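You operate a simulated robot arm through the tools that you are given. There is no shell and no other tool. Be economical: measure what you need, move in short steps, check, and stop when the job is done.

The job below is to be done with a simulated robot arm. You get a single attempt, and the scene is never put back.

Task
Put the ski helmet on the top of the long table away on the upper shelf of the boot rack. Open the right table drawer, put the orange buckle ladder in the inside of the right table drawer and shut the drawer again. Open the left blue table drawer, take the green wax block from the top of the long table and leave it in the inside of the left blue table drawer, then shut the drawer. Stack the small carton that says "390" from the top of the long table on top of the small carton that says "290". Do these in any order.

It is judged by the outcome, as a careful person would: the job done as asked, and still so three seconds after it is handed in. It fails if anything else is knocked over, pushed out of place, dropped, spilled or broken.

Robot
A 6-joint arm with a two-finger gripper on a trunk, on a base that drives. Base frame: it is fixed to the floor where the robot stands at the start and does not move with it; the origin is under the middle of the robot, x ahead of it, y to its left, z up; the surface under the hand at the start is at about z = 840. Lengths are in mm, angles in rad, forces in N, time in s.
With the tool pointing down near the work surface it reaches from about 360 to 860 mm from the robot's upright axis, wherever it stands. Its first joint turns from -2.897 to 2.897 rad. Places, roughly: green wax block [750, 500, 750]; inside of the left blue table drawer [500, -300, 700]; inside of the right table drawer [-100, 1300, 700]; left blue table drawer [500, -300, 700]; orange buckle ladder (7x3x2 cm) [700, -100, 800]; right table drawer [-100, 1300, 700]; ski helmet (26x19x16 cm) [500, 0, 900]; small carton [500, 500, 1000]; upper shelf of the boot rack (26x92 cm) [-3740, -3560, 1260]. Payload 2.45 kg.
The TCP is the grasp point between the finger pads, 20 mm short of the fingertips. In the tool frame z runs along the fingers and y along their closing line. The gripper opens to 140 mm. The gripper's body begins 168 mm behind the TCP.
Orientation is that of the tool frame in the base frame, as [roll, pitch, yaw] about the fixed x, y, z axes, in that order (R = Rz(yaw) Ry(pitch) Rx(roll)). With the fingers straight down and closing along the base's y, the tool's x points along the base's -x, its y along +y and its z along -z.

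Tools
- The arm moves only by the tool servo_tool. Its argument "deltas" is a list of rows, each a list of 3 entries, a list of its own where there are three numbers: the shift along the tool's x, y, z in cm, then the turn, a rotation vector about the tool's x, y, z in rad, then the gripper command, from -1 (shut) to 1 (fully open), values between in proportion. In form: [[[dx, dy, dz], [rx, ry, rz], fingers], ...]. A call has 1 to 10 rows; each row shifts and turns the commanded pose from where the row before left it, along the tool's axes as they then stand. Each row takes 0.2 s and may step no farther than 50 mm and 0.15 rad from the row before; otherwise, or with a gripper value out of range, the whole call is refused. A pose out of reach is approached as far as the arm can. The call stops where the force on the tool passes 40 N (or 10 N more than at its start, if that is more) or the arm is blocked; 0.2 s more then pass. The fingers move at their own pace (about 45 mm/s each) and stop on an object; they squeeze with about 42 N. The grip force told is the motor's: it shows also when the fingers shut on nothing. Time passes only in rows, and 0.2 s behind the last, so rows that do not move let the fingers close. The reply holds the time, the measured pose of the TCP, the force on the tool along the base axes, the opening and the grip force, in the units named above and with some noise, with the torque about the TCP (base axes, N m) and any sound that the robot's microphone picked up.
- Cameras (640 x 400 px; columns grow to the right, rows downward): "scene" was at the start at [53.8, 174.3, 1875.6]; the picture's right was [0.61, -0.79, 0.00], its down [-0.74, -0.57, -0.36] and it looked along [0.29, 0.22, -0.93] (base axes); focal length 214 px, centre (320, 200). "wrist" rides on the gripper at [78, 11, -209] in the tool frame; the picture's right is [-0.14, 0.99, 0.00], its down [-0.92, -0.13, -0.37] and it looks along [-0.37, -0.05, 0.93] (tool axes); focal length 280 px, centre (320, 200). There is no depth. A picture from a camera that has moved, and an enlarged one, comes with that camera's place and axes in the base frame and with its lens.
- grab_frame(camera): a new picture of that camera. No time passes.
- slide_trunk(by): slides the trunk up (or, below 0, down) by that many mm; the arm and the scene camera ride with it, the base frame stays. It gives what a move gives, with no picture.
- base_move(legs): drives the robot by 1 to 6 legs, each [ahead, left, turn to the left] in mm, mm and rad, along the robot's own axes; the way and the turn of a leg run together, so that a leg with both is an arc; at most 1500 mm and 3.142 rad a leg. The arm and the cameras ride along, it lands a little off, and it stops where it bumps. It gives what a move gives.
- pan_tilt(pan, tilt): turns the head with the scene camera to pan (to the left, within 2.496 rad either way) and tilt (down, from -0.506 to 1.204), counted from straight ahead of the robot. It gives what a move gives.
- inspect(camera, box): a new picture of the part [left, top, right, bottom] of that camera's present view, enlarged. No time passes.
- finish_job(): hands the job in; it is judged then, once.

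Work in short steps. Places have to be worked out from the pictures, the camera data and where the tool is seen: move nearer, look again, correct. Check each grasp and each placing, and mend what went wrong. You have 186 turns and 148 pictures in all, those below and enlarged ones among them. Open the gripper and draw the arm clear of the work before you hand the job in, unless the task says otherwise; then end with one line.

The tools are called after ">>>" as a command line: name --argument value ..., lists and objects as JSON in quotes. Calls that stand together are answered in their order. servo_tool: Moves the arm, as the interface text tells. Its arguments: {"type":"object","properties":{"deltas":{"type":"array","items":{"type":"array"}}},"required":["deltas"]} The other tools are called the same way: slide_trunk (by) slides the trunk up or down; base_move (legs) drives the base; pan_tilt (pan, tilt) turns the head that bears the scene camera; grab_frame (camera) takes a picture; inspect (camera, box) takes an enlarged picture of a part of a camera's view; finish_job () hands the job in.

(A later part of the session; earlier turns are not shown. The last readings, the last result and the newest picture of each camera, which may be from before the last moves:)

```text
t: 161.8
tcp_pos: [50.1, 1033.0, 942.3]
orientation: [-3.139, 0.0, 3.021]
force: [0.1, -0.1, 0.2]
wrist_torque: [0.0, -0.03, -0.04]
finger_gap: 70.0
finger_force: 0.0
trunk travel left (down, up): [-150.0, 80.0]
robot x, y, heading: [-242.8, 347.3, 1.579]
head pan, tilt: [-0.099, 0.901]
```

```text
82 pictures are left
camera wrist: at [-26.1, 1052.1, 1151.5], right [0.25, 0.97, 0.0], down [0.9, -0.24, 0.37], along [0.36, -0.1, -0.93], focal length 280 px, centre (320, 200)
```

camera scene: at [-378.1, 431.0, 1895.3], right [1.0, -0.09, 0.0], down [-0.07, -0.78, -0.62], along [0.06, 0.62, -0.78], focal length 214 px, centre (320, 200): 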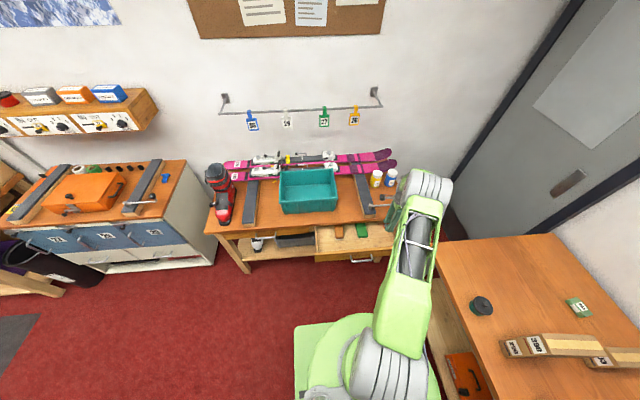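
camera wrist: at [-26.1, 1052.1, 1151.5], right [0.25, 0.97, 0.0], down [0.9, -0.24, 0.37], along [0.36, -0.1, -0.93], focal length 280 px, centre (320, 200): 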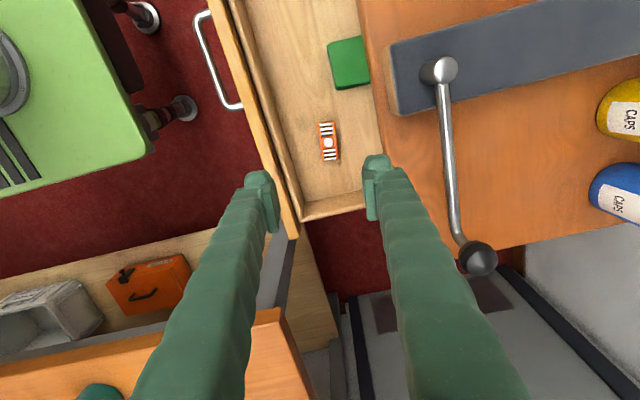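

The ladder lies in the drawer. I retract in front of the drawer, shut the fingers and tilt the hand forward to push the front closed.

>>> servo_tool --deltas '[[[0.5, -4.2, 0], [0, 0, 0], -1], [[0.5, -4.2, 0], [0, 0, 0], -1], [[0.5, -4.2, 0], [0, 0, 0], -1], [[0.5, -4.2, 0], [0, 0, 0], -1], [[0.5, -4.2, 0], [0, 0, 0], -1], [[0, -2, 0], [-0.15, 0, 0], -1], [[0, 0, 0], [-0.15, 0, 0], -1], [[0, 0, 0], [-0.15, 0, 0], -1], [[0, 0, 0], [-0.15, 0, 0], -1]]'

>>> grab_frame --camera "wrist"

```text
t: 163.8
tcp_pos: [-28.0, 814.2, 943.0]
orientation: [2.865, -0.083, 3.04]
force: [-0.4, 0.8, 0.4]
wrist_torque: [0.03, 0.05, 0.01]
finger_gap: 0.2
finger_force: 28.9
out of reach, approached as far as the arm can: row 6, 7, 8, 9
trunk travel left (down, up): [-150.0, 80.0]
robot x, y, heading: [-244.5, 342.5, 1.583]
head pan, tilt: [-0.099, 0.901]
```

```text
81 pictures are left
camera wrist: at [-92.7, 772.6, 1152.9], right [0.25, 0.93, 0.26], down [0.92, -0.32, 0.24], along [0.31, 0.17, -0.93], focal length 280 px, centre (320, 200)
```

wrist: 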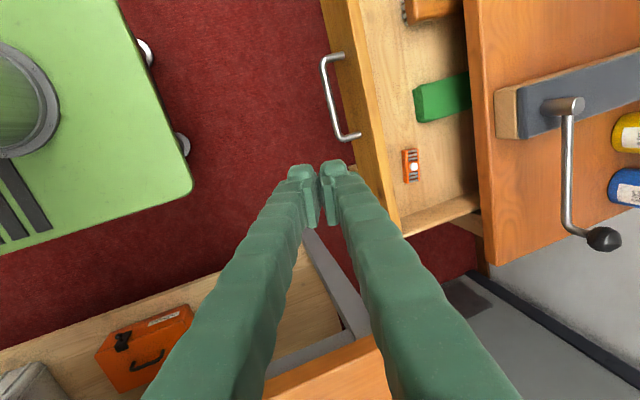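

Too folded for the tilt; I back the base 200 mm and extend again.

>>> base_move --legs '[[-200, 0, 0]]'

>>> servo_tool --deltas '[[[0, 4, 0], [0, 0, 0], -1], [[0, 4, 0], [0, 0, 0], -1], [[0, 4, 0], [0, 0, 0], -1], [[0, 2, 0], [-0.1, 0, 0], -1], [[0, 0, 0], [-0.1, 0, 0], -1]]'

```text
t: 165.4
tcp_pos: [-23.1, 618.1, 943.3]
orientation: [2.864, -0.079, 3.035]
force: [1.3, 0.4, 0.1]
wrist_torque: [0.04, 0.01, 0.0]
finger_gap: 0.1
finger_force: 29.1
trunk travel left (down, up): [-150.0, 80.0]
robot x, y, heading: [-244.6, 151.1, 1.575]
head pan, tilt: [-0.099, 0.901]
```

```text
t: 166.6
tcp_pos: [-5.5, 752.5, 982.2]
orientation: [2.665, -0.081, 3.037]
force: [0.4, -0.8, 0.0]
wrist_torque: [0.01, 0.03, 0.01]
finger_gap: 0.0
finger_force: 29.3
trunk travel left (down, up): [-150.0, 80.0]
robot x, y, heading: [-246.0, 148.8, 1.575]
head pan, tilt: [-0.099, 0.901]
```

>>> servo_tool --deltas '[[[0, -1.85, 3.5], [0, 0, 0], -1], [[0, -1.85, 3.5], [0, 0, 0], -1], [[0, -1.85, 3.5], [0, 0, 0], -1], [[0, -1.85, 3.5], [0, 0, 0], -1], [[0, -1.85, 3.5], [0, 0, 0], -1], [[0, -1.85, 3.5], [0, 0, 0], -1]]'

>>> base_move --legs '[[130, 0, 0]]'

>>> grab_frame --camera "wrist"

>>> grab_frame --camera "scene"

```text
t: 168.0
tcp_pos: [-24.7, 749.3, 744.8]
orientation: [2.665, -0.079, 3.034]
force: [0.0, 0.4, 0.0]
wrist_torque: [-0.02, 0.02, -0.01]
finger_gap: 0.0
finger_force: 29.2
trunk travel left (down, up): [-150.0, 80.0]
robot x, y, heading: [-245.3, 150.0, 1.575]
head pan, tilt: [-0.099, 0.901]
```

```text
t: 169.3
tcp_pos: [-29.0, 885.4, 745.9]
orientation: [2.665, -0.081, 3.042]
force: [0.3, 0.4, 0.1]
wrist_torque: [-0.03, -0.03, -0.02]
finger_gap: 0.0
finger_force: 29.6
trunk travel left (down, up): [-150.0, 80.0]
robot x, y, heading: [-242.2, 286.5, 1.579]
head pan, tilt: [-0.099, 0.901]
```

```text
80 pictures are left
camera wrist: at [-100.7, 804.4, 941.6], right [0.26, 0.86, 0.44], down [0.91, -0.38, 0.19], along [0.33, 0.35, -0.88], focal length 280 px, centre (320, 200)
```

wrist: 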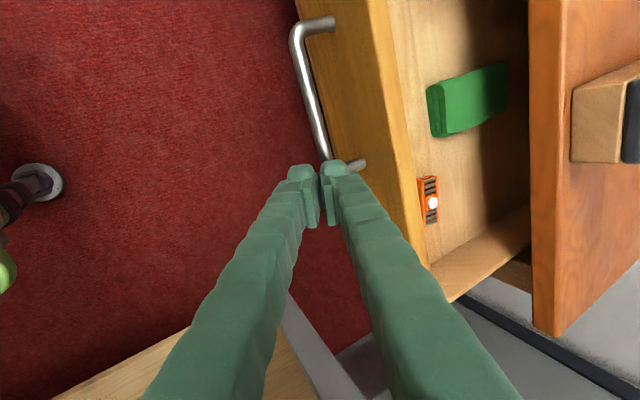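

```text
79 pictures are left
camera scene: at [-378.1, 370.0, 1895.3], right [1.0, -0.09, 0.0], down [-0.07, -0.78, -0.62], along [0.06, 0.62, -0.78], focal length 214 px, centre (320, 200)
```

scene: 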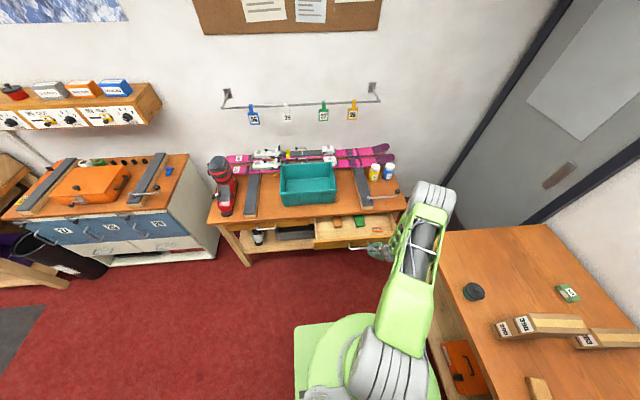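

I shift 4 cm right of the handle and push the front with the base.

>>> servo_tool --deltas '[[[-4, 0, 0], [0, 0, 0], -1]]'

>>> base_move --legs '[[100, 0, 0]]'

>>> grab_frame --camera "wrist"

```text
t: 169.7
tcp_pos: [10.5, 881.4, 745.0]
orientation: [2.664, -0.081, 3.041]
force: [0.3, 0.0, -0.2]
wrist_torque: [0.01, 0.04, 0.03]
finger_gap: 0.1
finger_force: 29.4
trunk travel left (down, up): [-150.0, 80.0]
robot x, y, heading: [-245.1, 281.6, 1.579]
head pan, tilt: [-0.099, 0.901]
```

```text
t: 170.8
tcp_pos: [8.8, 978.8, 743.5]
orientation: [2.665, -0.081, 3.04]
force: [0.4, 0.1, -0.5]
wrist_torque: [-0.04, 0.01, -0.02]
finger_gap: 0.2
finger_force: 29.6
trunk travel left (down, up): [-150.0, 80.0]
robot x, y, heading: [-241.4, 380.2, 1.582]
head pan, tilt: [-0.099, 0.901]
```

```text
78 pictures are left
camera wrist: at [-62.0, 898.9, 939.6], right [0.26, 0.86, 0.44], down [0.91, -0.38, 0.19], along [0.33, 0.35, -0.88], focal length 280 px, centre (320, 200)
```

wrist: 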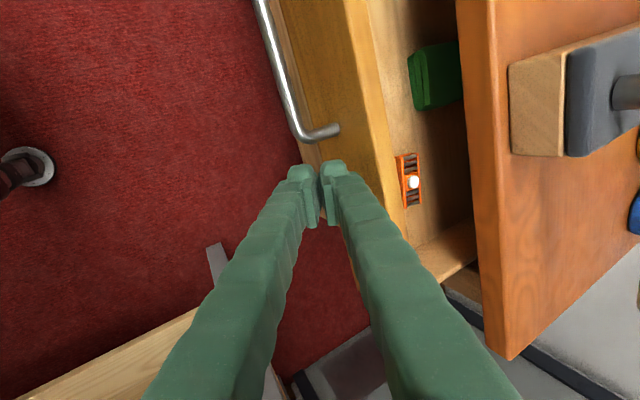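

The drawer is being pushed. I continue; it will stop on contact at the end.

>>> base_move --legs '[[110, 0, 0], [60, 0, 0]]'

>>> grab_frame --camera "wrist"

>>> grab_frame --camera "scene"

```text
t: 172.5
tcp_pos: [6.4, 1097.5, 737.5]
orientation: [2.689, -0.087, 3.033]
force: [-0.4, 0.1, -0.3]
wrist_torque: [0.04, 0.01, -0.01]
finger_gap: 0.0
finger_force: 29.4
trunk travel left (down, up): [-150.0, 80.0]
robot x, y, heading: [-249.9, 511.0, 1.577]
head pan, tilt: [-0.099, 0.901]
stopped in leg 2: the force on the tool passed its limit at 66 N (the readings are from after the stop); the commanded pose is now the measured one
```

```text
77 pictures are left
camera wrist: at [-63.4, 1022.2, 937.1], right [0.27, 0.87, 0.42], down [0.91, -0.38, 0.2], along [0.33, 0.33, -0.89], focal length 280 px, centre (320, 200)
```

wrist: 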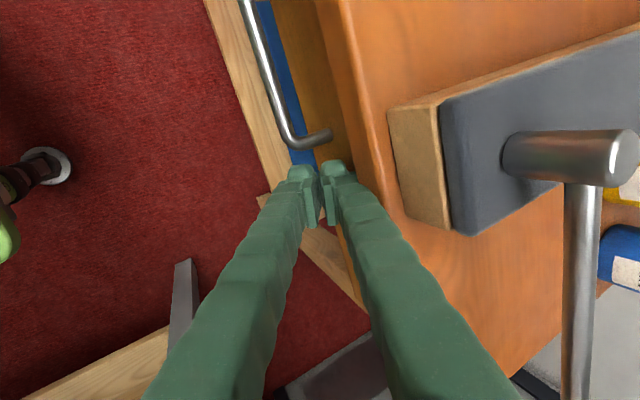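

```text
76 pictures are left
camera scene: at [-380.3, 596.8, 1895.4], right [1.0, -0.09, 0.0], down [-0.07, -0.78, -0.62], along [0.06, 0.62, -0.78], focal length 214 px, centre (320, 200)
```

scene: 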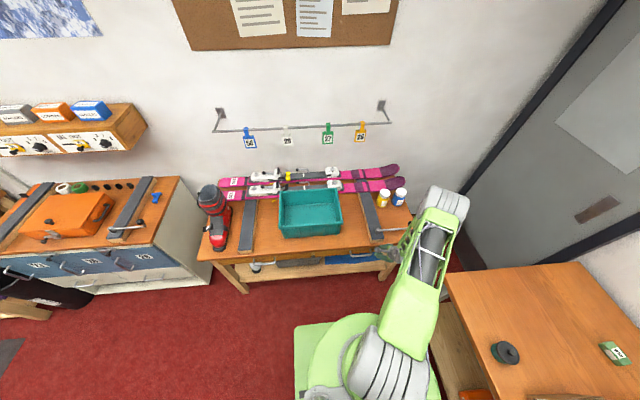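

The drawer seems shut. I back off and check it.

>>> base_move --legs '[[-350, 0, 0]]'

>>> inspect --camera "scene" --box '[200, 140, 440, 290]'

>>> grab_frame --camera "wrist"

```text
t: 174.8
tcp_pos: [9.6, 735.3, 738.8]
orientation: [2.689, -0.086, 3.033]
force: [0.7, -0.9, -0.3]
wrist_torque: [0.03, 0.02, -0.01]
finger_gap: 0.0
finger_force: 29.7
trunk travel left (down, up): [-150.0, 80.0]
robot x, y, heading: [-243.4, 152.1, 1.579]
head pan, tilt: [-0.099, 0.901]
```

```text
2.67 times, centred on (320, 215) of scene
camera zoom: at [-377.1, 233.3, 1895.5], right [1.0, -0.09, 0.0], down [-0.07, -0.78, -0.62], along [0.05, 0.62, -0.78], focal length 572 px, centre (320, 160)
```

zoom: 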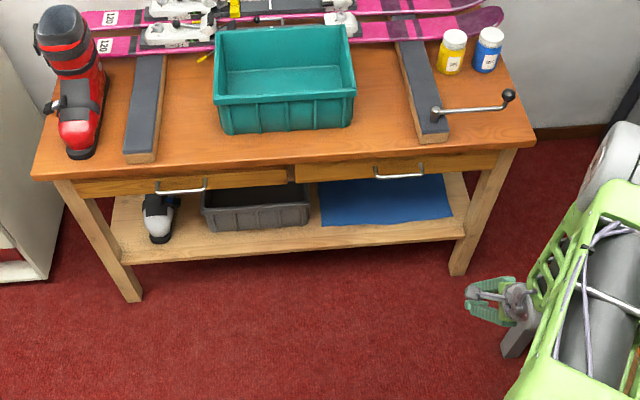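

```text
74 pictures are left
camera wrist: at [-60.7, 659.2, 937.2], right [0.27, 0.87, 0.42], down [0.91, -0.38, 0.2], along [0.33, 0.33, -0.89], focal length 280 px, centre (320, 200)
```

wrist: 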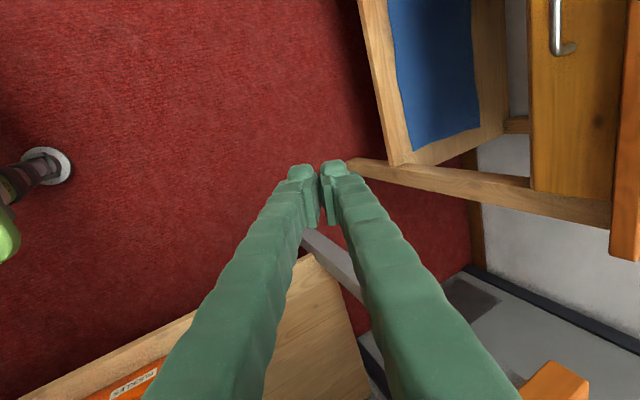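

>>> inspect --camera "scene" --box '[280, 180, 410, 230]'

```text
4.92 times, centred on (345, 205) of scene
camera zoom: at [-377.1, 233.3, 1895.5], right [1.0, -0.09, 0.0], down [-0.07, -0.78, -0.62], along [0.05, 0.62, -0.78], focal length 1056 px, centre (197, 175)
```

zoom: 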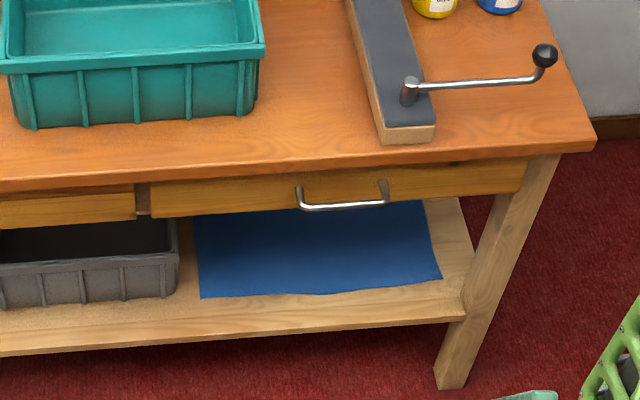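

Both fronts are flush: the drawer is shut. I raise the hand, set it vertical and drive to the wax block.

>>> servo_tool --deltas '[[[0, 2, -4], [0.1, 0, 0], 0], [[0, 2, -4], [0.1, 0, 0], 0], [[0, 1.5, -4], [0.1, 0, 0], 0], [[0, 1, -4.5], [0.1, 0, 0], 0], [[0, 0, -5], [0.05, 0, 0], 0], [[0, 0, -5], [0, 0, 0], 0], [[0, 0, -5], [0, 0, 0], 0], [[0, 0, -5], [0, 0, 0], 0], [[0, 0, -5], [0, 0, 0], 0], [[0, 0, -5], [0, 0, 0], 0]]'

```text
t: 177.0
tcp_pos: [54.6, 740.2, 1211.5]
orientation: [3.141, -0.086, 3.034]
force: [0.6, 0.8, 0.6]
wrist_torque: [0.04, 0.01, 0.03]
finger_gap: 69.9
finger_force: 0.1
trunk travel left (down, up): [-150.0, 80.0]
robot x, y, heading: [-243.5, 149.3, 1.579]
head pan, tilt: [-0.099, 0.901]
```

>>> servo_tool --deltas '[[[0, 0, 0], [0, -0.086, 0], 0]]'

>>> base_move --legs '[[0, 0, -1.579], [0, 410, 0], [245, 0, 0]]'

>>> grab_frame --camera "wrist"

>>> pan_tilt --pan 0.2 --tilt 0.8

>>> grab_frame --camera "scene"

```text
t: 177.4
tcp_pos: [52.5, 740.2, 1212.4]
orientation: [3.139, 0.002, 3.035]
force: [-1.7, 0.9, 0.2]
wrist_torque: [0.01, -0.02, -0.02]
finger_gap: 69.9
finger_force: 0.0
trunk travel left (down, up): [-150.0, 80.0]
robot x, y, heading: [-245.6, 152.5, 1.581]
head pan, tilt: [-0.099, 0.901]
```

```text
t: 187.0
tcp_pos: [592.4, 235.5, 1213.1]
orientation: [3.138, 0.002, 1.423]
force: [-0.3, -0.2, 1.0]
wrist_torque: [0.02, -0.12, 0.02]
finger_gap: 70.1
finger_force: 0.2
trunk travel left (down, up): [-150.0, 80.0]
robot x, y, heading: [15.3, 557.7, -0.033]
head pan, tilt: [-0.099, 0.901]
stopped in leg 3: the robot was blocked; the commanded pose is now the measured one
```

```text
72 pictures are left
camera wrist: at [613.0, 312.2, 1422.2], right [0.96, -0.28, 0.0], down [-0.26, -0.89, 0.37], along [-0.1, -0.36, -0.93], focal length 280 px, centre (320, 200)
```

wrist: 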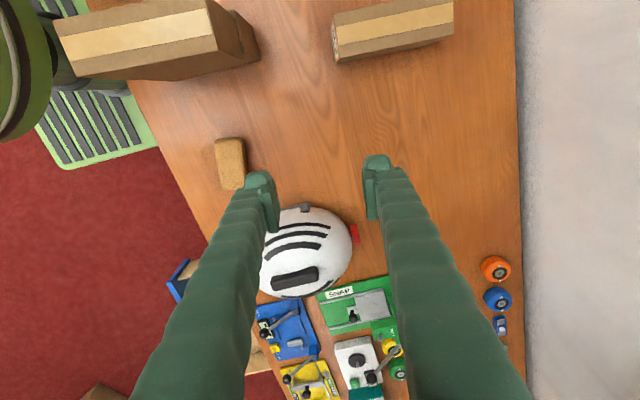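

```text
t: 187.8
tcp_pos: [593.2, 237.8, 1211.9]
orientation: [3.139, 0.002, 1.422]
force: [-0.7, -0.1, 0.5]
wrist_torque: [0.0, -0.01, -0.01]
finger_gap: 70.3
finger_force: 0.1
trunk travel left (down, up): [-150.0, 80.0]
robot x, y, heading: [13.9, 557.9, -0.028]
head pan, tilt: [0.201, 0.799]
```

```text
71 pictures are left
camera scene: at [108.2, 710.1, 1903.3], right [0.17, -0.99, 0.0], down [-0.71, -0.12, -0.7], along [0.69, 0.12, -0.72], focal length 214 px, centre (320, 200)
```

scene: 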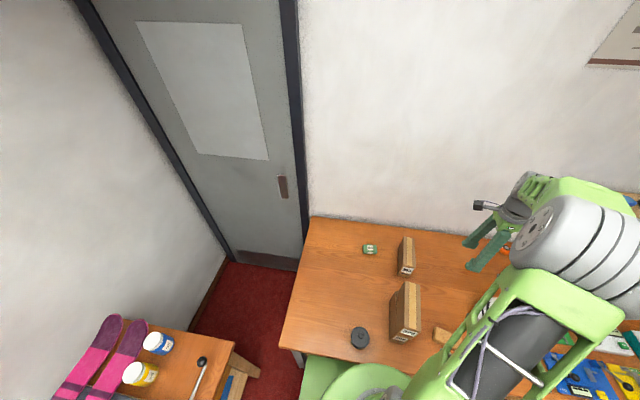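

>>> base_move --legs '[[-12, 0, 0.02]]'

>>> inspect --camera "scene" --box '[330, 220, 450, 295]'

```text
t: 188.6
tcp_pos: [588.3, 249.0, 1213.1]
orientation: [3.139, 0.002, 1.444]
force: [-0.3, -0.4, 0.3]
wrist_torque: [-0.04, -0.09, -0.03]
finger_gap: 70.0
finger_force: 0.2
trunk travel left (down, up): [-150.0, 80.0]
robot x, y, heading: [5.9, 557.5, -0.008]
head pan, tilt: [0.201, 0.799]
```

```text
5.33 times, centred on (390, 258) of scene
camera zoom: at [92.0, 712.7, 1903.4], right [0.19, -0.98, 0.0], down [-0.7, -0.14, -0.7], along [0.69, 0.13, -0.72], focal length 1144 px, centre (-53, -107)
```

zoom: 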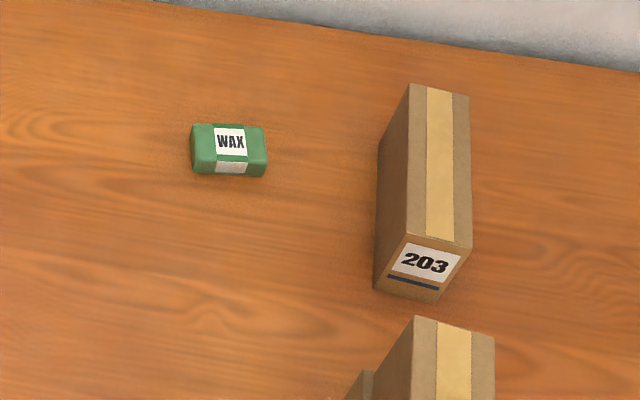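

Wax block centre ≈ [783,543], long axis near y. I move above it with the fingers closing along x.

>>> servo_tool --deltas '[[[0, 0, 0], [0, 0, -0.14], 0], [[0, 0, 0], [0, 0, -0.14], 0], [[3.26, 2.97, 0], [0, 0, 0], 0.3], [[3.26, 2.97, 0], [0, 0, 0], 0.3], [[3.26, 2.97, 0], [0, 0, 0], 0.3], [[3.26, 2.97, 0], [0, 0, 0], 0.3], [[3.26, 2.97, 0], [0, 0, 0], 0.3], [[3.26, 2.97, 0], [0, 0, 0], 0.3], [[3.26, 2.97, 0], [0, 0, 0], 0.3], [[3.26, 2.97, 0], [0, 0, 0], 0.3]]'

>>> grab_frame --camera "wrist"

```text
t: 190.8
tcp_pos: [782.7, 541.0, 1215.8]
orientation: [3.14, 0.003, 1.724]
force: [0.4, 0.2, -0.1]
wrist_torque: [-0.02, 0.05, 0.0]
finger_gap: 91.0
finger_force: 0.1
trunk travel left (down, up): [-150.0, 80.0]
robot x, y, heading: [1.3, 557.8, -0.008]
head pan, tilt: [0.201, 0.799]
```

```text
69 pictures are left
camera wrist: at [779.8, 619.8, 1424.4], right [1.0, 0.01, 0.0], down [0.01, -0.93, 0.37], along [0.01, -0.37, -0.93], focal length 280 px, centre (320, 200)
```

wrist: 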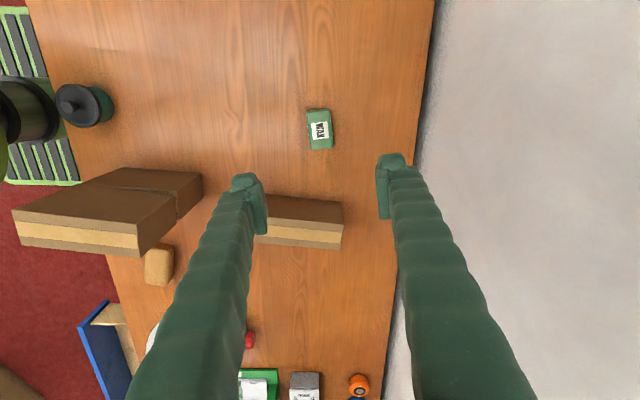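

Aligned. I descend onto the wax block.

>>> servo_tool --deltas '[[[0.5, 0, 5], [0, 0, 0.04], 0.3], [[0, 0, 5], [0, 0, 0], 0.3], [[0, 0, 5], [0, 0, 0], 0.3], [[0, 0, 5], [0, 0, 0], 0.3], [[0, 0, 5], [0, 0, 0], 0.3], [[0, 0, 4], [0, 0, 0], 0.3], [[0, 0, 3], [0, 0, 0], 0.3]]'

>>> grab_frame --camera "wrist"

```text
refused: row 1 steps farther than a row can; nothing moved
```

```text
68 pictures are left
camera wrist: at [779.8, 619.8, 1424.4], right [1.0, 0.01, 0.0], down [0.01, -0.93, 0.37], along [0.01, -0.37, -0.93], focal length 280 px, centre (320, 200)
```

wrist: 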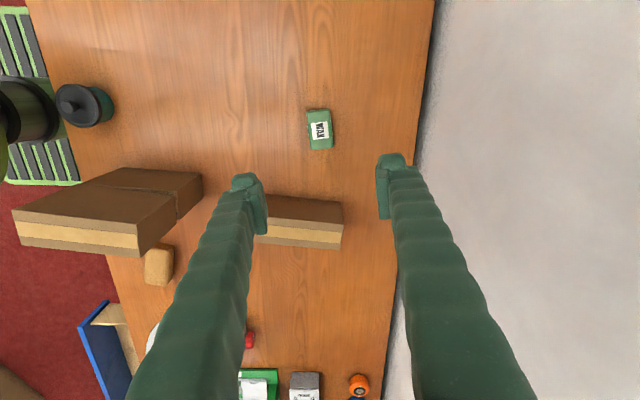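

The first step was too long; I split it.

>>> servo_tool --deltas '[[[0.5, 0, 4], [0, 0, 0.04], 0.3], [[0, 0, 5], [0, 0, 0], 0.3], [[0, 0, 5], [0, 0, 0], 0.3], [[0, 0, 5], [0, 0, 0], 0.3], [[0, 0, 5], [0, 0, 0], 0.3], [[0, 0, 4], [0, 0, 0], 0.3], [[0, 0, 4], [0, 0, 0], 0.3]]'

>>> grab_frame --camera "wrist"

```text
t: 192.4
tcp_pos: [784.6, 545.7, 894.0]
orientation: [3.138, 0.003, 1.682]
force: [-0.1, 0.1, 0.5]
wrist_torque: [-0.02, 0.02, -0.01]
finger_gap: 91.1
finger_force: 0.0
trunk travel left (down, up): [-150.0, 80.0]
robot x, y, heading: [3.5, 557.2, -0.009]
head pan, tilt: [0.201, 0.799]
```

```text
67 pictures are left
camera wrist: at [786.3, 624.3, 1102.7], right [1.0, -0.03, 0.0], down [-0.03, -0.93, 0.37], along [-0.01, -0.37, -0.93], focal length 280 px, centre (320, 200)
```

wrist: 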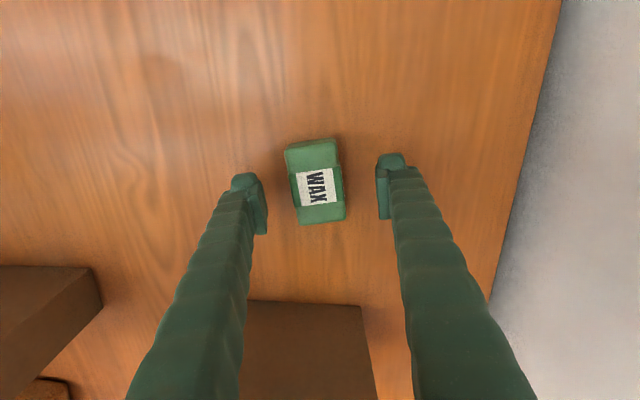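

>>> servo_tool --deltas '[[[0, 0, 2.6], [0, 0, -0.03], 0.3], [[0, 0, 0], [0, 0, 0], -1], [[0, 0, 0], [0, 0, 0], -1], [[0, 0, 0], [0, 0, 0], -1], [[0, 0, 0], [0, 0, 0], -1], [[0, 0, 0], [0, 0, 0], -1], [[0, 0, 0], [0, 0, 0], -1]]'

>>> servo_tool --deltas '[[[0, 0, -2], [0, 0, 0], -1], [[0, 0, -4], [0, 0, 0], -1], [[0, 0, -5], [0, 0, 0], -1], [[0, 0, -5], [0, 0, 0], -1], [[0, 0, -5], [0, 0, 0], -1], [[0, 0, -5], [0, 0, 0], -1], [[0, 0, -5], [0, 0, 0], -1], [[0, 0, -4], [0, 0, 0], -1]]'

>>> grab_frame --camera "wrist"

```text
t: 194.0
tcp_pos: [784.3, 546.1, 867.3]
orientation: [3.14, 0.002, 1.712]
force: [-0.2, 1.0, 0.1]
wrist_torque: [0.01, 0.01, -0.05]
finger_gap: 44.4
finger_force: 41.8
trunk travel left (down, up): [-150.0, 80.0]
robot x, y, heading: [-4.2, 557.4, -0.01]
head pan, tilt: [0.201, 0.799]
```

```text
t: 195.8
tcp_pos: [783.5, 549.6, 1216.5]
orientation: [3.137, 0.0, 1.711]
force: [0.7, 0.0, -0.7]
wrist_torque: [-0.01, -0.04, 0.0]
finger_gap: 44.6
finger_force: 42.1
trunk travel left (down, up): [-150.0, 80.0]
robot x, y, heading: [2.6, 558.2, -0.013]
head pan, tilt: [0.201, 0.799]
```

```text
66 pictures are left
camera wrist: at [782.5, 628.6, 1425.9], right [1.0, 0.0, 0.0], down [0.0, -0.93, 0.37], along [0.0, -0.37, -0.93], focal length 280 px, centre (320, 200)
```

wrist: 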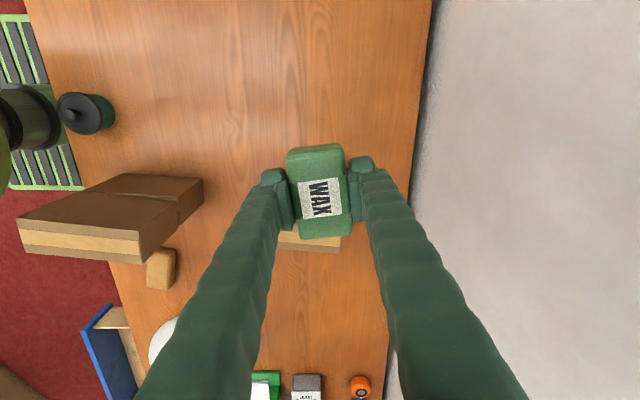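

Wax held. I retract the hand, back off and drive over to the open blue drawer.

>>> servo_tool --deltas '[[[0, -4, 0], [0, 0, 0], -1], [[0, -4, 0], [0, 0, 0], -1], [[0, -4, 0], [0, 0, 0], -1], [[0, -4, 0], [0, 0, 0], -1]]'

>>> base_move --legs '[[-450, 0, 0.012], [0, -780, 0]]'

>>> grab_frame --camera "wrist"

>>> pan_tilt --pan 0.1 --tilt 0.9

>>> grab_frame --camera "scene"

```text
t: 196.8
tcp_pos: [625.1, 522.4, 1218.6]
orientation: [3.139, 0.003, 1.712]
force: [0.1, 0.0, -0.7]
wrist_torque: [0.01, -0.06, 0.01]
finger_gap: 44.6
finger_force: 42.6
trunk travel left (down, up): [-150.0, 80.0]
robot x, y, heading: [0.1, 559.0, -0.012]
head pan, tilt: [0.201, 0.799]
```

```text
t: 206.3
tcp_pos: [195.7, -240.2, 1216.5]
orientation: [3.138, 0.002, 1.74]
force: [0.7, -0.5, -1.2]
wrist_torque: [0.01, -0.01, 0.0]
finger_gap: 44.6
finger_force: 41.8
trunk travel left (down, up): [-150.0, 80.0]
robot x, y, heading: [-429.1, -220.6, 0.018]
head pan, tilt: [0.201, 0.799]
```

```text
65 pictures are left
camera wrist: at [191.5, -161.4, 1426.1], right [1.0, 0.03, 0.0], down [0.03, -0.93, 0.37], along [0.01, -0.37, -0.93], focal length 280 px, centre (320, 200)
```

wrist: 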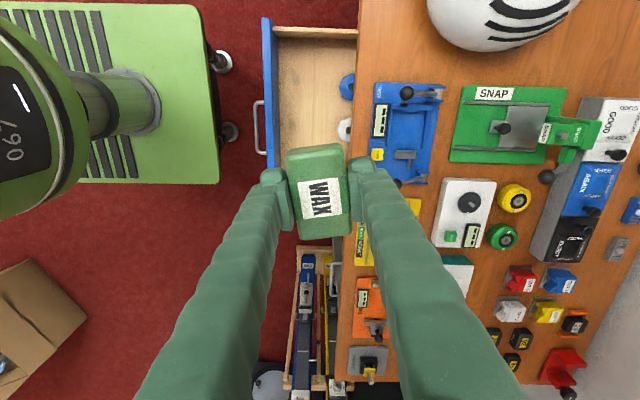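

```text
t: 207.0
tcp_pos: [194.6, -238.6, 1218.6]
orientation: [3.141, 0.002, 1.741]
force: [-0.1, 0.0, -0.6]
wrist_torque: [-0.02, -0.04, -0.01]
finger_gap: 44.3
finger_force: 41.8
trunk travel left (down, up): [-150.0, 80.0]
robot x, y, heading: [-432.2, -220.2, 0.019]
head pan, tilt: [0.099, 0.901]
```

```text
64 pictures are left
camera scene: at [-347.3, -73.5, 1895.4], right [0.12, -0.99, 0.0], down [-0.78, -0.09, -0.62], along [0.62, 0.07, -0.78], focal length 214 px, centre (320, 200)
```

scene: 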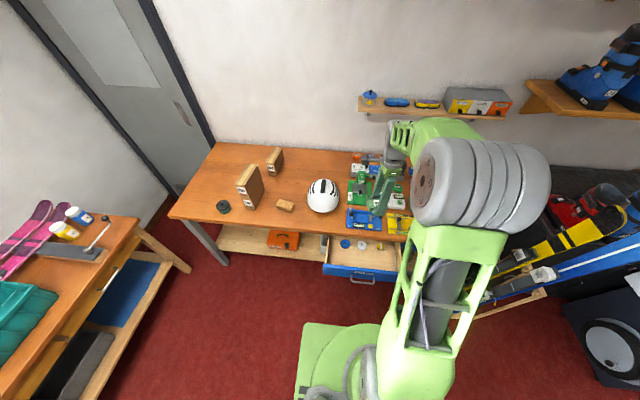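

The drawer is below; free spot at about [160,-215]. I align and descend to above the rim.

>>> servo_tool --deltas '[[[0, 0, 0], [0, 0, 0.15], -1], [[2.4, -3.5, 0], [0, 0, 0.02], -1], [[0, 0, 5], [0, 0, 0], -1], [[0, 0, 5], [0, 0, 0], -1], [[0, 0, 5], [0, 0, 0], -1], [[0, 0, 5], [0, 0, 0], -1], [[0, 0, 5], [0, 0, 0], -1], [[0, 0, 5], [0, 0, 0], -1], [[0, 0, 4], [0, 0, 0], -1]]'

>>> grab_frame --camera "wrist"

```text
t: 209.0
tcp_pos: [161.6, -219.3, 878.0]
orientation: [3.138, 0.002, 1.569]
force: [-0.7, 0.1, -1.6]
wrist_torque: [0.01, 0.0, 0.0]
finger_gap: 44.5
finger_force: 42.2
trunk travel left (down, up): [-150.0, 80.0]
robot x, y, heading: [-431.2, -224.0, 0.018]
head pan, tilt: [0.099, 0.901]
```

```text
63 pictures are left
camera wrist: at [171.7, -138.8, 1087.4], right [0.99, -0.14, 0.0], down [-0.13, -0.92, 0.37], along [-0.05, -0.37, -0.93], focal length 280 px, centre (320, 200)
```

wrist: 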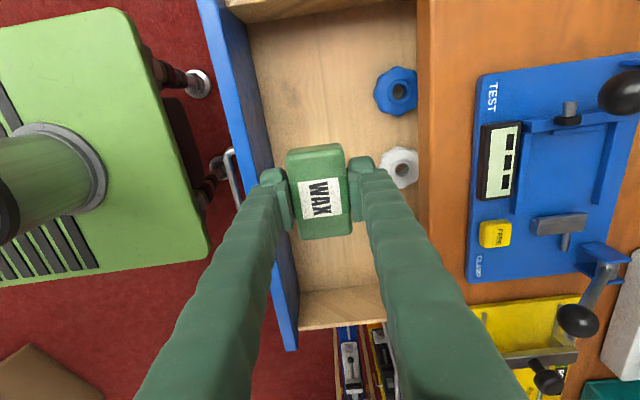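

>>> servo_tool --deltas '[[[0, 0, 5], [0, 0, 0], -1], [[0, 0, 4], [0, 0, 0], -1], [[0, 0, 3], [0, 0, 0], -1], [[0, 0, 1.5], [0, 0, 0], -1]]'

>>> grab_frame --camera "wrist"

```text
t: 210.0
tcp_pos: [163.6, -219.4, 739.5]
orientation: [3.14, 0.002, 1.57]
force: [-0.2, 0.0, -1.0]
wrist_torque: [0.01, 0.01, 0.04]
finger_gap: 44.9
finger_force: 42.3
trunk travel left (down, up): [-150.0, 80.0]
robot x, y, heading: [-429.4, -223.6, 0.013]
head pan, tilt: [0.099, 0.901]
```

```text
62 pictures are left
camera wrist: at [172.7, -141.3, 949.3], right [0.99, -0.14, 0.0], down [-0.13, -0.92, 0.37], along [-0.05, -0.37, -0.93], focal length 280 px, centre (320, 200)
```

wrist: 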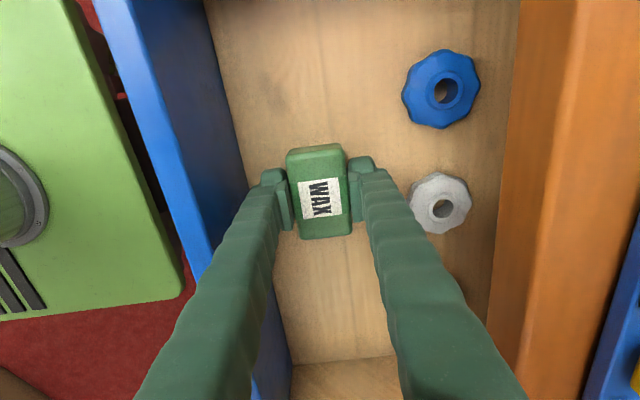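

Clear of everything. I lower until it touches the floor.

>>> servo_tool --deltas '[[[0, 0, 0.6], [0, 0, 0], -1], [[0, 0, 0.6], [0, 0, 0], -1], [[0, 0, 0.6], [0, 0, 0], -1], [[0, 0, 0.6], [0, 0, 0], -1], [[0, 0, 0.5], [0, 0, 0], -1], [[0, 0, 0.5], [0, 0, 0], -1]]'

```text
t: 211.2
tcp_pos: [165.9, -219.4, 717.7]
orientation: [3.131, 0.003, 1.569]
force: [-0.1, 0.1, 20.3]
wrist_torque: [-0.02, 0.57, 0.01]
finger_gap: 44.5
finger_force: 41.9
trunk travel left (down, up): [-150.0, 80.0]
robot x, y, heading: [-430.4, -222.3, 0.017]
head pan, tilt: [0.099, 0.901]
stopped in row 5: the force on the tool passed its limit at 79 N (the readings are from after the stop); the commanded pose is now the measured one
```

Touching. I ease up, open a little, and rise.

>>> servo_tool --deltas '[[[0, 0, -0.3], [0, 0, 0], -1], [[0, 0, 0], [0, 0, 0], -0.2], [[0, 0, 0], [0, 0, 0], 0], [[0, 0, -4], [0, 0, 0], 0], [[0, 0, -5], [0, 0, 0], 0], [[0, 0, -5], [0, 0, 0], 0], [[0, 0, -5], [0, 0, 0], 0], [[0, 0, -5], [0, 0, 0], 0]]'

>>> grab_frame --camera "wrist"

```text
t: 212.9
tcp_pos: [162.5, -217.4, 964.1]
orientation: [3.136, 0.002, 1.568]
force: [-0.1, 0.7, 0.2]
wrist_torque: [0.01, -0.04, -0.07]
finger_gap: 70.2
finger_force: 0.0
trunk travel left (down, up): [-150.0, 80.0]
robot x, y, heading: [-432.5, -225.2, 0.016]
head pan, tilt: [0.099, 0.901]
```

```text
61 pictures are left
camera wrist: at [171.6, -138.7, 1173.5], right [0.99, -0.14, 0.01], down [-0.13, -0.92, 0.37], along [-0.05, -0.37, -0.93], focal length 280 px, centre (320, 200)
```

wrist: 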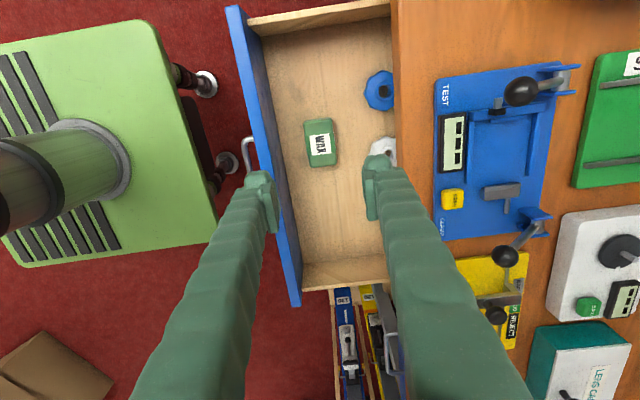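

The wax lies in the drawer. I back away, shut and tilt the hand, and lower it before the drawer front, left of the handle.

>>> base_move --legs '[[-270, 0, -0.016]]'

>>> servo_tool --deltas '[[[3, 1, 0], [-0.12, 0, 0], -1], [[3, 1, 0], [-0.12, 0, 0], -1], [[0.5, 1, 0], [-0.12, 0, 0], -1], [[0, 1, 0], [-0.12, 0, 0], -1], [[0, -1.85, 3.5], [0, 0, 0], -1], [[0, -1.85, 3.5], [0, 0, 0], -1], [[0, -1.85, 3.5], [0, 0, 0], -1], [[0, -1.85, 3.5], [0, 0, 0], -1], [[0, -1.85, 3.5], [0, 0, 0], -1]]'

>>> grab_frame --camera "wrist"

```text
t: 214.8
tcp_pos: [-99.7, -225.0, 964.4]
orientation: [3.136, 0.002, 1.561]
force: [0.9, 0.3, 0.5]
wrist_torque: [0.02, -0.05, 0.0]
finger_gap: 69.9
finger_force: 0.0
trunk travel left (down, up): [-150.0, 80.0]
robot x, y, heading: [-692.5, -226.3, 0.004]
head pan, tilt: [0.099, 0.901]
```

```text
t: 216.8
tcp_pos: [-71.6, -171.2, 777.4]
orientation: [2.726, 0.013, 1.556]
force: [0.7, -0.2, -0.6]
wrist_torque: [0.04, 0.03, 0.01]
finger_gap: 0.0
finger_force: 30.2
out of reach, approached as far as the arm can: row 3, 4, 5
trunk travel left (down, up): [-150.0, 80.0]
robot x, y, heading: [-689.6, -226.9, 0.011]
head pan, tilt: [0.099, 0.901]
```

```text
60 pictures are left
camera wrist: at [-145.4, -89.4, 971.7], right [0.9, -0.14, 0.4], down [-0.28, -0.91, 0.3], along [0.32, -0.38, -0.87], focal length 280 px, centre (320, 200)
```

wrist: 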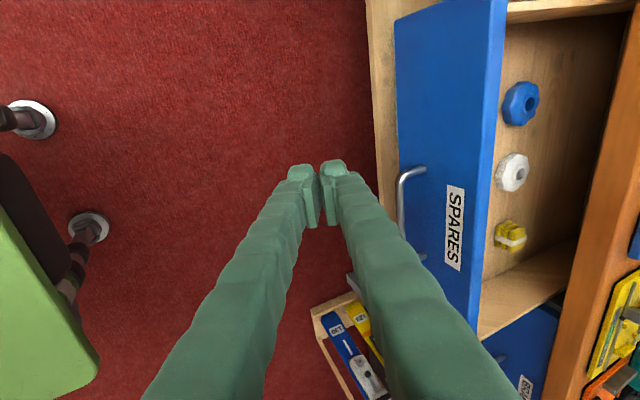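

>>> servo_tool --deltas '[[[1.8, -1.0, 2.2], [0, 0, 0], -1], [[0, 0, 0], [0, 0, 0], -1]]'

>>> base_move --legs '[[110, 0, 0]]'

>>> grab_frame --camera "wrist"

```text
t: 217.4
tcp_pos: [-72.3, -152.0, 752.4]
orientation: [2.727, 0.013, 1.557]
force: [0.1, -0.4, -0.1]
wrist_torque: [0.01, 0.04, 0.05]
finger_gap: 0.0
finger_force: 29.6
trunk travel left (down, up): [-150.0, 80.0]
robot x, y, heading: [-691.5, -225.7, 0.012]
head pan, tilt: [0.099, 0.901]
```

```text
t: 218.6
tcp_pos: [43.1, -151.8, 753.0]
orientation: [2.726, 0.012, 1.558]
force: [-0.1, 0.9, 0.3]
wrist_torque: [-0.02, 0.04, -0.02]
finger_gap: 0.0
finger_force: 29.2
trunk travel left (down, up): [-150.0, 80.0]
robot x, y, heading: [-576.5, -225.3, 0.01]
head pan, tilt: [0.099, 0.901]
```

```text
59 pictures are left
camera wrist: at [-30.8, -69.5, 948.1], right [0.9, -0.14, 0.4], down [-0.28, -0.91, 0.3], along [0.32, -0.38, -0.87], focal length 280 px, centre (320, 200)
```

wrist: 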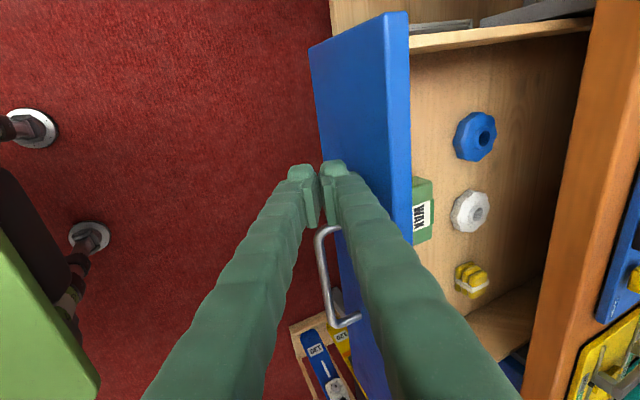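

>>> servo_tool --deltas '[[[1.2, 0, 0], [0, 0, 0], -1]]'

>>> base_move --legs '[[100, 0, 0], [90, 0, 0], [60, 0, 0]]'

>>> grab_frame --camera "wrist"

```text
t: 219.0
tcp_pos: [41.4, -138.8, 755.0]
orientation: [2.727, 0.013, 1.558]
force: [0.1, 0.3, -1.6]
wrist_torque: [-0.02, -0.01, -0.04]
finger_gap: 0.0
finger_force: 29.9
trunk travel left (down, up): [-150.0, 80.0]
robot x, y, heading: [-581.8, -224.8, 0.007]
head pan, tilt: [0.099, 0.901]
```

```text
t: 221.4
tcp_pos: [252.4, -134.8, 746.7]
orientation: [2.767, 0.016, 1.569]
force: [-1.1, 0.0, 0.8]
wrist_torque: [0.01, 0.08, 0.0]
finger_gap: 0.0
finger_force: 29.1
trunk travel left (down, up): [-150.0, 80.0]
robot x, y, heading: [-343.3, -223.7, 0.022]
head pan, tilt: [0.099, 0.901]
stopped in leg 3: the force on the tool passed its limit at 101 N (the readings are from after the stop); the commanded pose is now the measured one
```

```text
58 pictures are left
camera wrist: at [185.3, -52.6, 944.0], right [0.92, -0.13, 0.37], down [-0.26, -0.91, 0.31], along [0.29, -0.38, -0.88], focal length 280 px, centre (320, 200)
```

wrist: 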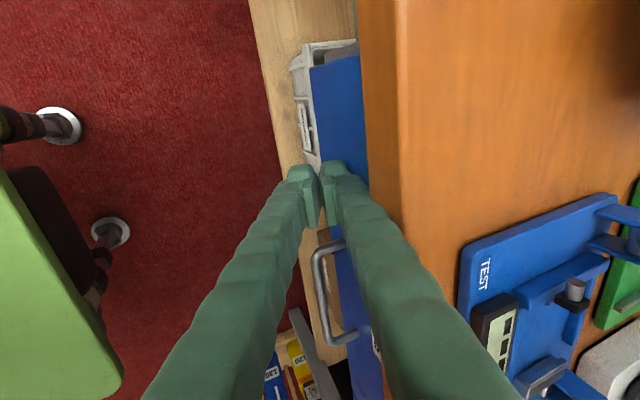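

The drawer has reached its stop. I back off and check.

>>> base_move --legs '[[-350, 0, -0.02]]'

>>> grab_frame --camera "wrist"

>>> inspect --camera "scene" --box '[160, 130, 420, 290]'

```text
t: 223.7
tcp_pos: [-95.7, -152.2, 746.6]
orientation: [2.764, 0.018, 1.539]
force: [0.1, 0.4, 0.6]
wrist_torque: [0.02, -0.04, 0.0]
finger_gap: 0.0
finger_force: 29.0
trunk travel left (down, up): [-150.0, 80.0]
robot x, y, heading: [-696.2, -221.0, -0.01]
head pan, tilt: [0.099, 0.901]
```

```text
57 pictures are left
camera wrist: at [-160.4, -68.0, 944.6], right [0.92, -0.16, 0.37], down [-0.28, -0.91, 0.31], along [0.28, -0.39, -0.88], focal length 280 px, centre (320, 200)
```

wrist: 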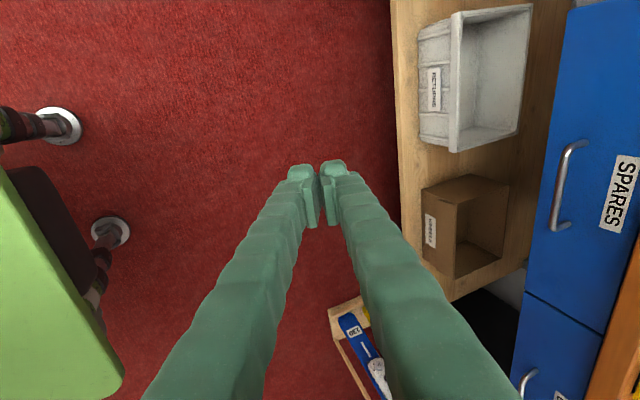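

```text
2.46 times, centred on (290, 210) of scene
camera zoom: at [-611.3, -75.8, 1895.5], right [0.09, -1.0, 0.0], down [-0.78, -0.07, -0.62], along [0.62, 0.05, -0.78], focal length 528 px, centre (394, 175)
```

zoom: 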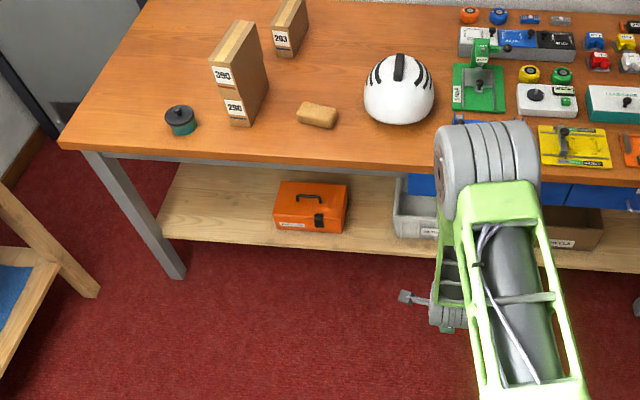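

SPARES is flush with BRAKES: shut. Next the helmet: I raise and right the hand, drive before it and look closely for a grip.

>>> servo_tool --deltas '[[[0, 2, -4], [0.1, 0, 0], 0], [[0, 2, -4], [0.1, 0, 0], 0], [[0, 1.5, -4], [0.1, 0, 0], 0], [[0, 1, -4.5], [0.08, 0, 0], 0], [[0, 0, -5], [0, 0, 0], 0], [[0, 0, -5], [0, 0, 0], 0], [[0, 0, -5], [0, 0, 0], 0], [[0, 0, -5], [0, 0, 0], 0], [[0, 0, -5], [0, 0, 0], 0], [[0, 0, -3], [0, 0, 0], 0]]'

>>> base_move --legs '[[0, 130, 0.01], [500, 0, 0]]'

>>> grab_frame --camera "wrist"

>>> grab_frame --camera "scene"

```text
t: 225.9
tcp_pos: [-123.5, -141.8, 1134.0]
orientation: [3.009, 0.137, 1.523]
force: [-0.1, 1.2, 0.1]
wrist_torque: [0.03, 0.02, -0.02]
finger_gap: 69.7
finger_force: 0.1
out of reach, approached as far as the arm can: row 2, 3, 7, 8, 9, 10
trunk travel left (down, up): [-150.0, 80.0]
robot x, y, heading: [-696.5, -222.3, -0.017]
head pan, tilt: [0.099, 0.901]
```

```text
t: 230.3
tcp_pos: [380.5, 2.4, 1132.4]
orientation: [3.009, 0.137, 1.538]
force: [0.6, 0.0, -0.6]
wrist_torque: [0.01, 0.02, -0.04]
finger_gap: 69.7
finger_force: 0.1
trunk travel left (down, up): [-150.0, 80.0]
robot x, y, heading: [-190.0, -86.8, 0.003]
head pan, tilt: [0.099, 0.901]
```

```text
55 pictures are left
camera wrist: at [366.0, 109.5, 1328.3], right [0.98, -0.15, 0.15], down [-0.2, -0.86, 0.47], along [0.06, -0.49, -0.87], focal length 280 px, centre (320, 200)
```

wrist: 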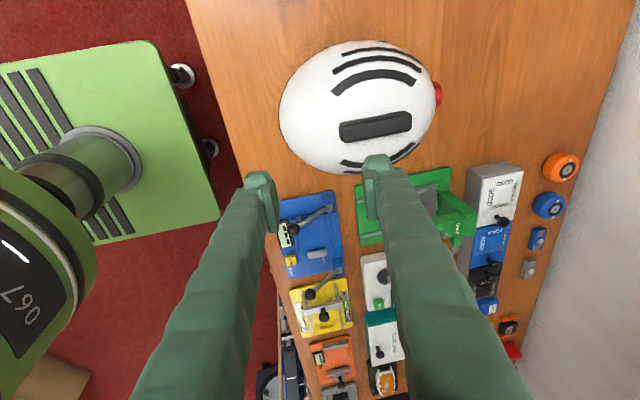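

```text
54 pictures are left
camera scene: at [-108.7, 60.5, 1895.3], right [0.1, -0.99, 0.0], down [-0.78, -0.08, -0.62], along [0.62, 0.06, -0.78], focal length 214 px, centre (320, 200)
```

scene: 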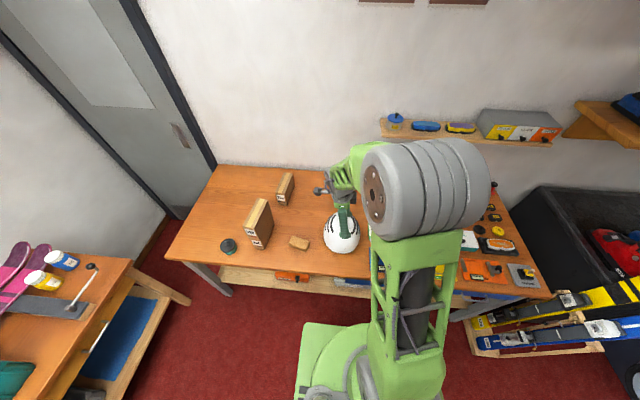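

>>> inspect --camera "wrist" --box '[260, 30, 460, 180]'

>>> inspect --camera "scene" --box '[300, 190, 380, 260]'

```text
2.67 times, centred on (360, 105) of wrist
camera zoom: at [366.0, 109.5, 1328.3], right [0.98, -0.15, 0.15], down [-0.2, -0.86, 0.47], along [0.06, -0.49, -0.87], focal length 748 px, centre (213, 453)
```

zoom: 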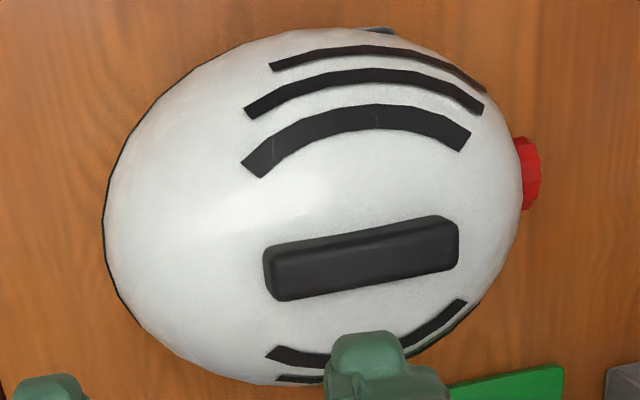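

```text
5.71 times, centred on (340, 225) of scene
camera zoom: at [-108.7, 60.5, 1895.3], right [0.1, -0.99, 0.0], down [-0.78, -0.08, -0.62], along [0.62, 0.06, -0.78], focal length 1226 px, centre (206, 57)
```

zoom: 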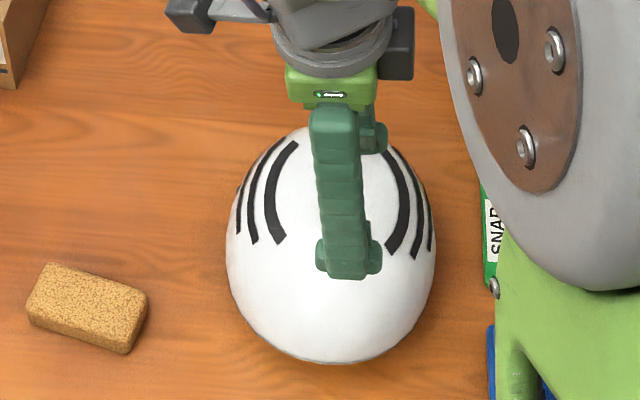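

The black block on top is a raised bar (~90 mm long along x, centre ≈ [470,11]) – a good handle. I right the tool and turn it so the fingers close along y.

>>> servo_tool --deltas '[[[0, 0, -3], [0, 0, -0.15], 0.3], [[0, 0, -3], [0, 0, -0.15], 0.3], [[0, 0, 0], [0, 0, -0.15], 0.3], [[0, 0, 0], [0, 0, -0.15], 0.3], [[0, 0, 0], [0, 0, -0.15], 0.3], [[0, 0, 0], [0, 0, -0.15], 0.3], [[0, 0, 0], [0, 0, -0.15], 0.3], [[0, 0, 0], [0, 0, -0.15], 0.3], [[0, 0, 0], [0, 0, -0.15], 0.3], [[0, 0, 0], [0, 0, -0.15], 0.3]]'

```text
t: 232.5
tcp_pos: [361.0, 12.5, 1167.3]
orientation: [-3.002, 0.149, 3.061]
force: [0.5, 0.7, 0.3]
wrist_torque: [0.01, 0.03, 0.03]
finger_gap: 91.2
finger_force: 0.0
out of reach, approached as far as the arm can: row 2, 3, 4, 5, 6, 7
trunk travel left (down, up): [-150.0, 80.0]
robot x, y, heading: [-191.3, -88.1, 0.0]
head pan, tilt: [0.099, 0.901]
```

>>> servo_tool --deltas '[[[0, 0, 0], [-0.07, 0.075, 0], 0.3], [[0, 0, 0], [-0.07, 0.075, 0], 0.3], [[-3, 0, 0], [0, 0, 0], 0.3], [[-4, 0, 0], [0, 0, 0], 0.3], [[-4, 0, 0], [0, 0, 0], 0.3]]'

>>> grab_frame --camera "wrist"

```text
t: 233.7
tcp_pos: [466.6, 5.4, 1175.5]
orientation: [-2.979, 0.164, 3.061]
force: [-0.1, -0.1, 0.6]
wrist_torque: [0.0, 0.04, 0.0]
finger_gap: 91.1
finger_force: 0.0
out of reach, approached as far as the arm can: row 1, 2, 4, 5
trunk travel left (down, up): [-150.0, 80.0]
robot x, y, heading: [-194.4, -85.5, 0.005]
head pan, tilt: [0.099, 0.901]
```

```text
51 pictures are left
camera wrist: at [359.2, 58.5, 1364.2], right [0.24, 0.96, -0.14], down [0.84, -0.14, 0.53], along [0.49, -0.24, -0.84], focal length 280 px, centre (320, 200)
```

wrist: 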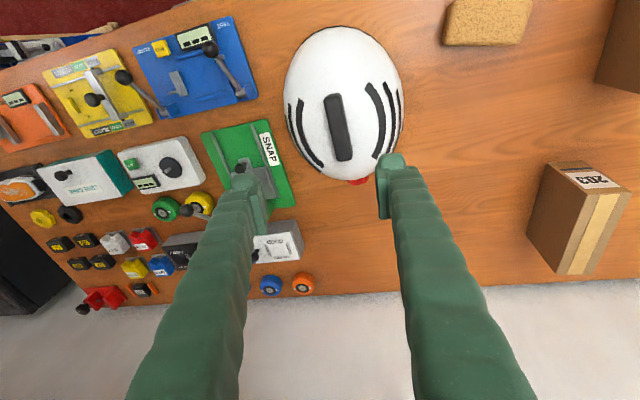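

Some joint limit keeps a tilt when the target is left of the robot. I shift the base 220 mm left and bring the hand back right, then correct the tilt.

>>> base_move --legs '[[0, 230, 0]]'

>>> servo_tool --deltas '[[[0, -4, 0], [0, 0, 0], 0.3], [[0, -4, 0], [0, 0, 0], 0.3], [[0, -4, 0], [0, 0, 0], 0.3], [[0, -4, 0], [0, 0, 0], 0.3], [[0, -4, 0], [0, 0, 0], 0.3]]'

```text
t: 236.3
tcp_pos: [463.7, 233.6, 1175.7]
orientation: [-2.98, 0.165, 3.058]
force: [0.5, -0.1, -0.6]
wrist_torque: [0.01, -0.04, 0.02]
finger_gap: 91.0
finger_force: 0.1
trunk travel left (down, up): [-150.0, 80.0]
robot x, y, heading: [-196.5, 139.9, 0.004]
head pan, tilt: [0.099, 0.901]
```

```text
t: 237.5
tcp_pos: [437.1, 40.1, 1195.9]
orientation: [-2.952, 0.172, 3.06]
force: [-0.6, 0.0, 0.1]
wrist_torque: [0.0, 0.02, 0.02]
finger_gap: 90.8
finger_force: 0.1
out of reach, approached as far as the arm can: row 4, 5
trunk travel left (down, up): [-150.0, 80.0]
robot x, y, heading: [-193.7, 142.2, 0.005]
head pan, tilt: [0.099, 0.901]
```

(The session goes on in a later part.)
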